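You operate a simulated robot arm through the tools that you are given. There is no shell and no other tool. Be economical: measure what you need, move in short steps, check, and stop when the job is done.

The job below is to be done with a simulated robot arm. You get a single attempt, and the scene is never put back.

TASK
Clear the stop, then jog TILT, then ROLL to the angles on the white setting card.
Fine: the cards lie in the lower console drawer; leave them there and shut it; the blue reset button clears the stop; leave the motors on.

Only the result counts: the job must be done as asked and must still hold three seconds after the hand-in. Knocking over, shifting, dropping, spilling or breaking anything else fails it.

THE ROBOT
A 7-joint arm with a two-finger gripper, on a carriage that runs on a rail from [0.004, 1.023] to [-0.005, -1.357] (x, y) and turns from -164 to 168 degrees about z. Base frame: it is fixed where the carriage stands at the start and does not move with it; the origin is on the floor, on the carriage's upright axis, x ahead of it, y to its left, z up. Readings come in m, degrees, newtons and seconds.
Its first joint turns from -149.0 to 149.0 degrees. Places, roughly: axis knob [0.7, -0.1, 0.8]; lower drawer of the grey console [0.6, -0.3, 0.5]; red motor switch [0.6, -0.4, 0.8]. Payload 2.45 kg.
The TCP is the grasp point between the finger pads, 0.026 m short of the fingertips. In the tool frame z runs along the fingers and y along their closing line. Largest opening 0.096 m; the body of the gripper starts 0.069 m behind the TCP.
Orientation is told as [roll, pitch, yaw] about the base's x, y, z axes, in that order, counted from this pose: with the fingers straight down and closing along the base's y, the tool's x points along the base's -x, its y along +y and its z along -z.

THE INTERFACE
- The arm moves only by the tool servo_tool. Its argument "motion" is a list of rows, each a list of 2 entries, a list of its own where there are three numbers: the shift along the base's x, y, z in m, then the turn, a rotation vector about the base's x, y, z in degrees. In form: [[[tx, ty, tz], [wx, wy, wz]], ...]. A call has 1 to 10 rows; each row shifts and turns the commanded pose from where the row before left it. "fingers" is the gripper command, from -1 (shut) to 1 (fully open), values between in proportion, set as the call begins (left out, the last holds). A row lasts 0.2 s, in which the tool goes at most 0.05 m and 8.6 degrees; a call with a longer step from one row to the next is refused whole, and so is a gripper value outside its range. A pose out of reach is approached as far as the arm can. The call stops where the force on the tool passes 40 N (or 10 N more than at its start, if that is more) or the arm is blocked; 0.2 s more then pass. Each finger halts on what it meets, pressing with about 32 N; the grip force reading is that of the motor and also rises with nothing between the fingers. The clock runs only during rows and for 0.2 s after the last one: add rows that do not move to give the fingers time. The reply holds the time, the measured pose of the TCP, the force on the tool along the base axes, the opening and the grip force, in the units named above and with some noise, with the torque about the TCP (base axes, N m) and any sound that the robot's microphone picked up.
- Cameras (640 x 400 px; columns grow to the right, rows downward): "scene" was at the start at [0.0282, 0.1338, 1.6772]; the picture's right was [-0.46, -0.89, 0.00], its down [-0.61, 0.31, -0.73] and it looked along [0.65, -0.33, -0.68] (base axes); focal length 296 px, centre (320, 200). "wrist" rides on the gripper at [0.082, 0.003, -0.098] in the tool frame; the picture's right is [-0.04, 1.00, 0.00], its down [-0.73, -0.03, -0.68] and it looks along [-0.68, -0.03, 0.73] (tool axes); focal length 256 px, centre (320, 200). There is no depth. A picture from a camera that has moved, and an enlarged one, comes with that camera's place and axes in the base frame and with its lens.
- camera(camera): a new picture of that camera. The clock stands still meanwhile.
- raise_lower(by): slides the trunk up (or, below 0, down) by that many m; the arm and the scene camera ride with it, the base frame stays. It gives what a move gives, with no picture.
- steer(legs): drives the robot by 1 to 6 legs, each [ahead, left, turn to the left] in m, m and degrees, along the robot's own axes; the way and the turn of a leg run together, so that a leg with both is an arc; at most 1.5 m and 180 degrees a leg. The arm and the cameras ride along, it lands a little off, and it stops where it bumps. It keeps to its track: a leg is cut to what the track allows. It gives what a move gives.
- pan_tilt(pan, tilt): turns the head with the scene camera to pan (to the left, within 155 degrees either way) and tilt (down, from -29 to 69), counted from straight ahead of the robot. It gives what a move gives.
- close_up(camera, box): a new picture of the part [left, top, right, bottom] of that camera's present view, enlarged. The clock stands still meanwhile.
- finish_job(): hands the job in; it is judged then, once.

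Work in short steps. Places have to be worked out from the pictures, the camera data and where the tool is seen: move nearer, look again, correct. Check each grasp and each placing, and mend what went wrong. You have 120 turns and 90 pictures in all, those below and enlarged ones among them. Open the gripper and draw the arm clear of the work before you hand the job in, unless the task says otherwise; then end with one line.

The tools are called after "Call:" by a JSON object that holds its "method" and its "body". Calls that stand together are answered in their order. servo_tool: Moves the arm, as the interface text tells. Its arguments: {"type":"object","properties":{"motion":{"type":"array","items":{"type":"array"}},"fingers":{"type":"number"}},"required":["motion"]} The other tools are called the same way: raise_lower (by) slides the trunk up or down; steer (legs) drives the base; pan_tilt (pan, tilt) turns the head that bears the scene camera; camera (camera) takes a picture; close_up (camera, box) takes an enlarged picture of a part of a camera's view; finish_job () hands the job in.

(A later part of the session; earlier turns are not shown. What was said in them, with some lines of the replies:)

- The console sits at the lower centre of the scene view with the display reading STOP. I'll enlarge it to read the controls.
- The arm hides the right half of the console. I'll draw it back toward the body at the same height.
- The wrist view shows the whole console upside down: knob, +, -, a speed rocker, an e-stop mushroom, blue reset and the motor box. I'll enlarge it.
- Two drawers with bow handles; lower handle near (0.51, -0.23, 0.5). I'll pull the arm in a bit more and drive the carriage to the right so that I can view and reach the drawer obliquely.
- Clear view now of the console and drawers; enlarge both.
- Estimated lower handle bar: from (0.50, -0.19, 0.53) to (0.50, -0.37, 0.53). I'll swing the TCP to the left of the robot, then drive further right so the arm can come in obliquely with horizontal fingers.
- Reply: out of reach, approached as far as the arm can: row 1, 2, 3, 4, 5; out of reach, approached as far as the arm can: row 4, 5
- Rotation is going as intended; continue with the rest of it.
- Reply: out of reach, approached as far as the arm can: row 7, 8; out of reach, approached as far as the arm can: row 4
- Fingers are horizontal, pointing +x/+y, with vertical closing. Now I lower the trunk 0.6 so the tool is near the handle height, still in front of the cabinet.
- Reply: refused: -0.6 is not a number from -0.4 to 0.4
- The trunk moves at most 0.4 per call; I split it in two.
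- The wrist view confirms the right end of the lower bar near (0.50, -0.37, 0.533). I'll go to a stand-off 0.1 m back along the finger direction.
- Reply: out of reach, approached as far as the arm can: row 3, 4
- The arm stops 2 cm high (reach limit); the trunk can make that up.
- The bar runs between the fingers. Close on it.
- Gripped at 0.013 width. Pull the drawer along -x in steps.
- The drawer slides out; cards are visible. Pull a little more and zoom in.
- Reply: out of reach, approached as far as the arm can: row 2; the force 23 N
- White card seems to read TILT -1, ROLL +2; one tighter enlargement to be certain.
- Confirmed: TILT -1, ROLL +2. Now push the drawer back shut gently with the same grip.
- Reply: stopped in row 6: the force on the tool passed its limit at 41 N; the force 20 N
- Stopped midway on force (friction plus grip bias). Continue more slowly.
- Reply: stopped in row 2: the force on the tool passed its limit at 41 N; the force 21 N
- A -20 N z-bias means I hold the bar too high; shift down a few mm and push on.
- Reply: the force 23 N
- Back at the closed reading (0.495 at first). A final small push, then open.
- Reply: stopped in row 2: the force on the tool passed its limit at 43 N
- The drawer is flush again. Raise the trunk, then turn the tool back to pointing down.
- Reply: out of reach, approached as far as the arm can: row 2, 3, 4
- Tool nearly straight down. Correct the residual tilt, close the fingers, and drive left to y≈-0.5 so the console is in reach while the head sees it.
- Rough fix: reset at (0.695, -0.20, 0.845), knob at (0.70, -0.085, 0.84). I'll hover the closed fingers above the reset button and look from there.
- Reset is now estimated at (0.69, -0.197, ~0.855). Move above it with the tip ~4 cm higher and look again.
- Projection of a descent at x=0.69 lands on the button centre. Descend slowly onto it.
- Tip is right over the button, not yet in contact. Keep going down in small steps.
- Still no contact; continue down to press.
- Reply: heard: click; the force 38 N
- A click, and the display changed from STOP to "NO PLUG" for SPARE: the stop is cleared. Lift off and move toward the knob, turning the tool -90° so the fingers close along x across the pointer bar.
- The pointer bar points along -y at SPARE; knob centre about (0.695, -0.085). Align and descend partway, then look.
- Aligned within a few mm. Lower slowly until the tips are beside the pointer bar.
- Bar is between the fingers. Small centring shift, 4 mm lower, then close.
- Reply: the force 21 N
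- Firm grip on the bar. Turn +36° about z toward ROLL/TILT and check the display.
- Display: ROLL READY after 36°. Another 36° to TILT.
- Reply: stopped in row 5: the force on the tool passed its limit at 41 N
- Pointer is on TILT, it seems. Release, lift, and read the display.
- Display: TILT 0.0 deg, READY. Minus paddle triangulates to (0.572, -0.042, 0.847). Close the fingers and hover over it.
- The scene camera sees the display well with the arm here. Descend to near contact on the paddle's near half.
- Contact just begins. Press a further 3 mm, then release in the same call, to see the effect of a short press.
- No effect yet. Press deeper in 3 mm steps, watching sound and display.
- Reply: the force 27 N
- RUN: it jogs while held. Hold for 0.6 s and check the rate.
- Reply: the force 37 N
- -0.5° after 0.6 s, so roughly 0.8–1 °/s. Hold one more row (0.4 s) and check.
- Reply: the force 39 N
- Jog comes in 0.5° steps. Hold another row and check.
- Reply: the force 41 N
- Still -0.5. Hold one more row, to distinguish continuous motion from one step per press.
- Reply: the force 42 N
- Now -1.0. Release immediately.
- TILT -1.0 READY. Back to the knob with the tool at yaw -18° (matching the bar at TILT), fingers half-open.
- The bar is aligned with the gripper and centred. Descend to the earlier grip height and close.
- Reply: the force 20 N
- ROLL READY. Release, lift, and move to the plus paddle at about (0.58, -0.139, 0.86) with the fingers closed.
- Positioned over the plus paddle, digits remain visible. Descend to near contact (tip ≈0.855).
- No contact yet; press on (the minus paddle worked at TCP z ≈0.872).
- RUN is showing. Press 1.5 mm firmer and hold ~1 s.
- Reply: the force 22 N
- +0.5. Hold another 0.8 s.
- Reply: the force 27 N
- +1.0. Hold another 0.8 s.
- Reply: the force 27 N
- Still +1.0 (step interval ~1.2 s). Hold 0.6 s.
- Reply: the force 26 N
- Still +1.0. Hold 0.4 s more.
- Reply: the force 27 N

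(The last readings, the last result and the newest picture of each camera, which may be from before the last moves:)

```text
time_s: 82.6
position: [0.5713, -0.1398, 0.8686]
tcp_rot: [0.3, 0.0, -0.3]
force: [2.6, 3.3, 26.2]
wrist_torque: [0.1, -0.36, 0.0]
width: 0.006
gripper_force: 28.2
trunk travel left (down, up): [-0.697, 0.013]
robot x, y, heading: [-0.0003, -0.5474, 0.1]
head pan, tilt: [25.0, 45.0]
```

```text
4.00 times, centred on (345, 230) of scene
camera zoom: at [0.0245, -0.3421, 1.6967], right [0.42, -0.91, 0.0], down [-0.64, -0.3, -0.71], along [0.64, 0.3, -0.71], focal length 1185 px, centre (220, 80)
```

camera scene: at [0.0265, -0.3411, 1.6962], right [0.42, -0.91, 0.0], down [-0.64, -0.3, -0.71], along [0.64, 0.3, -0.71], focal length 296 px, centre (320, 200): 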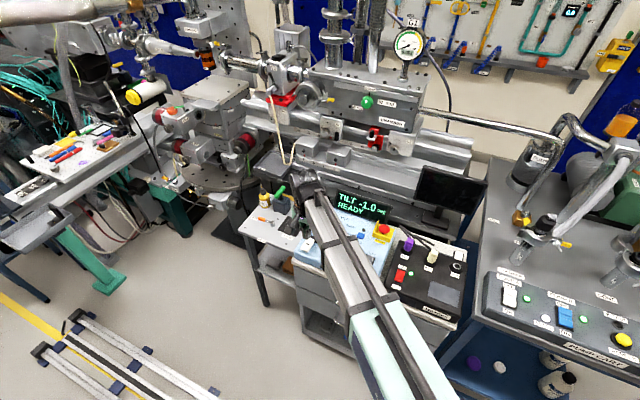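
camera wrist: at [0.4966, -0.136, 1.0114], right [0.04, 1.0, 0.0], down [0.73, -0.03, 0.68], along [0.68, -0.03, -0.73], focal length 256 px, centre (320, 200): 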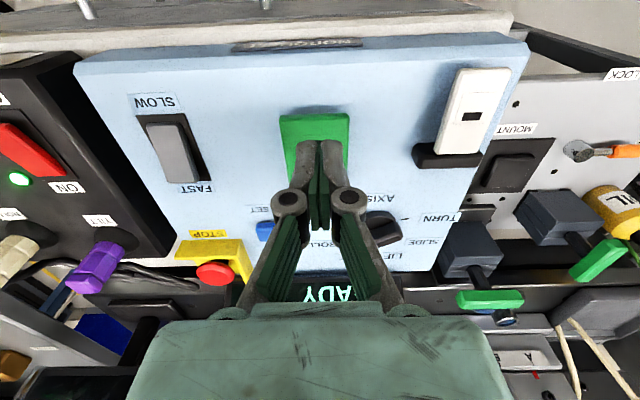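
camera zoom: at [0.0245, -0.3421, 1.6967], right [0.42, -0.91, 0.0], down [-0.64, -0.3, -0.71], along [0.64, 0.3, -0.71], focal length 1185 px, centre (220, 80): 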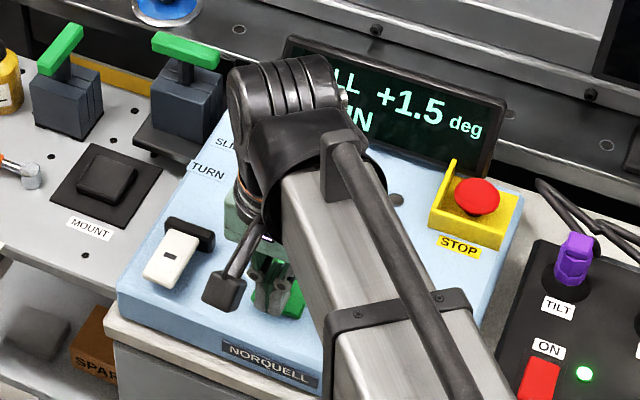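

+1.5. Period is ~1.6 s, so the next step falls near 84.0; hold 1.2 s, then check.

Call:
{"method": "servo_tool", "body": {"motion": [[[0, 0, 0], [0, 0, 0]], [[0, 0, 0], [0, 0, 0]], [[0, 0, 0], [0, 0, 0]], [[0, 0, 0], [0, 0, 0]], [[0, 0, 0], [0, 0, 0]]]}}

Call:
{"method": "close_up", "body": {"camera": "scene", "box": [290, 180, 400, 280]}}

```text
time_s: 83.8
position: [0.5721, -0.1393, 0.8684]
tcp_rot: [0.2, 0.0, -0.2]
force: [-1.0, 2.6, 25.6]
wrist_torque: [0.04, -0.28, 0.04]
width: 0.0062
gripper_force: 28.1
trunk travel left (down, up): [-0.697, 0.013]
robot x, y, heading: [0.0009, -0.547, 0.0]
head pan, tilt: [25.0, 45.0]
```

```text
4.00 times, centred on (345, 230) of scene
camera zoom: at [0.0244, -0.3421, 1.6967], right [0.42, -0.91, 0.0], down [-0.64, -0.3, -0.71], along [0.64, 0.3, -0.71], focal length 1185 px, centre (220, 80)
```

zoom: 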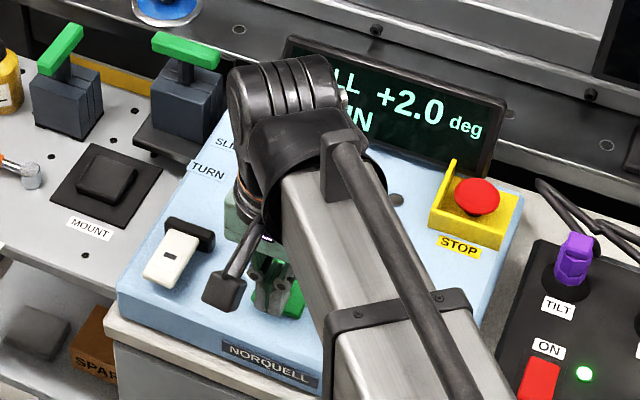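

+2.0 reached. Release and back clear.

Call:
{"method": "servo_tool", "body": {"motion": [[[0, 0, 0.04], [0, 0, 0]], [[0, 0, 0.045], [0, 0, 0]], [[-0.02, 0, 0.04], [0, 0, 0]], [[-0.03, -0.03, 0.04], [0, 0, 0]], [[-0.03, -0.03, 0.03], [0, 0, 0]]], "fingers": 1}}

Call:
{"method": "close_up", "body": {"camera": "scene", "box": [260, 150, 480, 300]}}

Call:
{"method": "camera", "body": {"camera": "wrist"}}

```text
refused: row 4 steps farther than a row can; nothing moved
```

```text
2.67 times, centred on (370, 225) of scene
camera zoom: at [0.0244, -0.3421, 1.6967], right [0.42, -0.91, 0.0], down [-0.64, -0.3, -0.71], along [0.64, 0.3, -0.71], focal length 790 px, centre (187, 133)
```

zoom: 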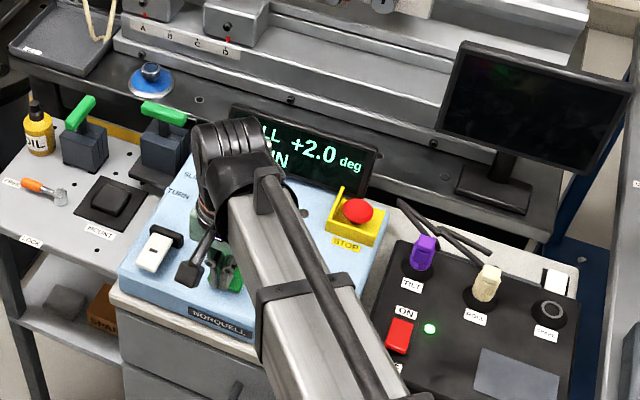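

```text
20 pictures are left
camera wrist: at [0.4898, -0.1366, 0.9686], right [0.04, 1.0, 0.0], down [0.73, -0.03, 0.68], along [0.68, -0.03, -0.73], focal length 256 px, centre (320, 200)
```

wrist: 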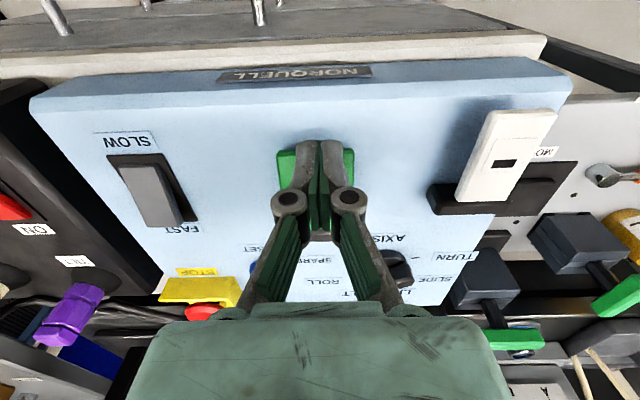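

The call was refused, no time passed and it still reads +2.0. Lift with legal step sizes; keep fingers shut until clear.

Call:
{"method": "servo_tool", "body": {"motion": [[[0, 0, 0.04], [0, 0, 0]], [[0, 0, 0.045], [0, 0, 0]], [[-0.02, 0, 0.04], [0, 0, 0]], [[-0.03, 0, 0.035], [0, 0, 0]], [[-0.03, 0, 0.03], [0, 0, 0]]]}}

Call:
{"method": "camera", "body": {"camera": "wrist"}}

Call:
{"method": "close_up", "body": {"camera": "scene", "box": [260, 150, 480, 300]}}

```text
time_s: 85.0
position: [0.4914, -0.1402, 1.0582]
tcp_rot: [0.1, 0.0, -0.2]
force: [0.4, 0.3, -0.8]
wrist_torque: [0.03, -0.02, 0.02]
width: 0.0
gripper_force: 28.5
trunk travel left (down, up): [-0.697, 0.013]
robot x, y, heading: [-0.0023, -0.5465, 0.0]
head pan, tilt: [25.0, 45.0]
```

```text
19 pictures are left
camera wrist: at [0.4093, -0.1379, 1.1578], right [0.04, 1.0, 0.0], down [0.73, -0.03, 0.68], along [0.68, -0.03, -0.73], focal length 256 px, centre (320, 200)
```

wrist: 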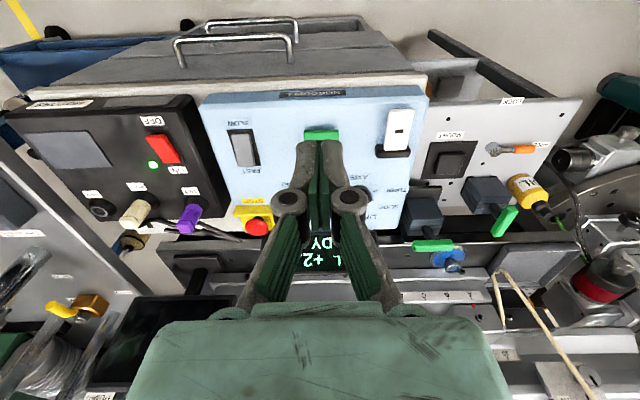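

```text
2.67 times, centred on (370, 225) of scene
camera zoom: at [0.0263, -0.3411, 1.6964], right [0.42, -0.91, 0.0], down [-0.64, -0.3, -0.71], along [0.64, 0.3, -0.71], focal length 790 px, centre (187, 133)
```

zoom: 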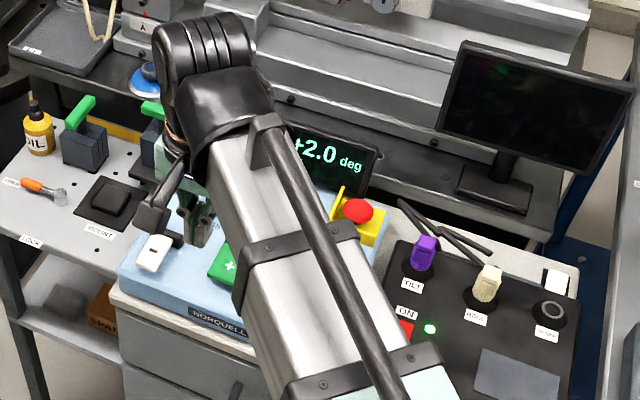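

ROLL +2.0, motors lamp green. Open the gripper, raise further clear, and take a last look.

Call:
{"method": "servo_tool", "body": {"motion": [[[0, -0.04, 0.025], [0, 0, 0]], [[0, -0.04, 0.025], [0, 0, 0]], [[0, -0.045, 0.02], [0, 0, 0]], [[0, -0.045, 0.02], [0, 0, 0]], [[0, -0.045, 0.02], [0, 0, 0]], [[0, -0.045, 0.0], [0, 0, 0]]], "fingers": 1}}

Call:
{"method": "camera", "body": {"camera": "scene"}}

Call:
{"method": "close_up", "body": {"camera": "scene", "box": [260, 170, 420, 350]}}

```text
time_s: 86.4
position: [0.4931, -0.3987, 1.1678]
tcp_rot: [0.1, 0.0, -0.3]
force: [0.6, -0.4, 0.6]
wrist_torque: [-0.03, -0.01, -0.02]
width: 0.096
gripper_force: 0.1
trunk travel left (down, up): [-0.697, 0.013]
robot x, y, heading: [-0.003, -0.5469, -0.1]
head pan, tilt: [25.0, 45.0]
```

```text
17 pictures are left
camera scene: at [0.0264, -0.3413, 1.6965], right [0.42, -0.91, 0.0], down [-0.64, -0.3, -0.71], along [0.64, 0.3, -0.71], focal length 296 px, centre (320, 200)
```

scene: 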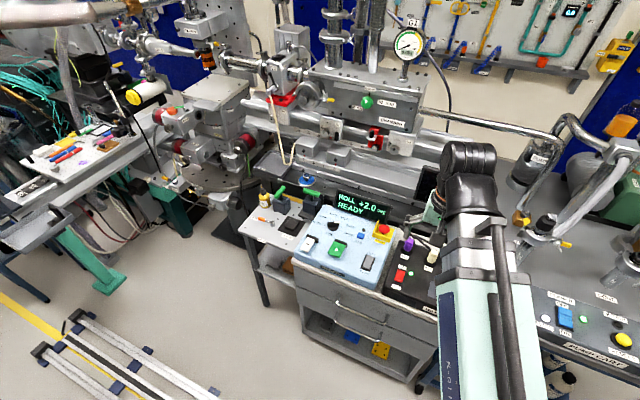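

```text
2.22 times, centred on (340, 260) of scene
camera zoom: at [0.0264, -0.3413, 1.6965], right [0.42, -0.91, 0.0], down [-0.64, -0.3, -0.71], along [0.64, 0.3, -0.71], focal length 658 px, centre (276, 67)
```

zoom: 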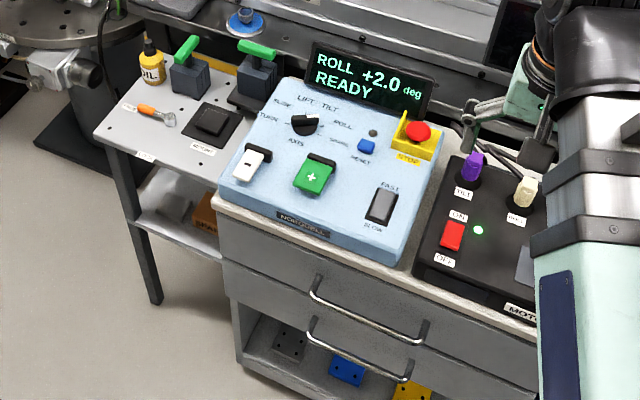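

Display reads ROLL +2.0 READY, the drawer is shut, the motors are on, and the arm is clear with the gripper open. Handing in.

Call:
{"method": "finish_job", "body": {}}

```text
The job is handed in.
```

The stop is cleared and the axes are set to the white card: TILT at -1.0° first, then ROLL at +2.0°. The cards are still in the shut lower drawer, the motors are on, and the arm is clear with the gripper open.
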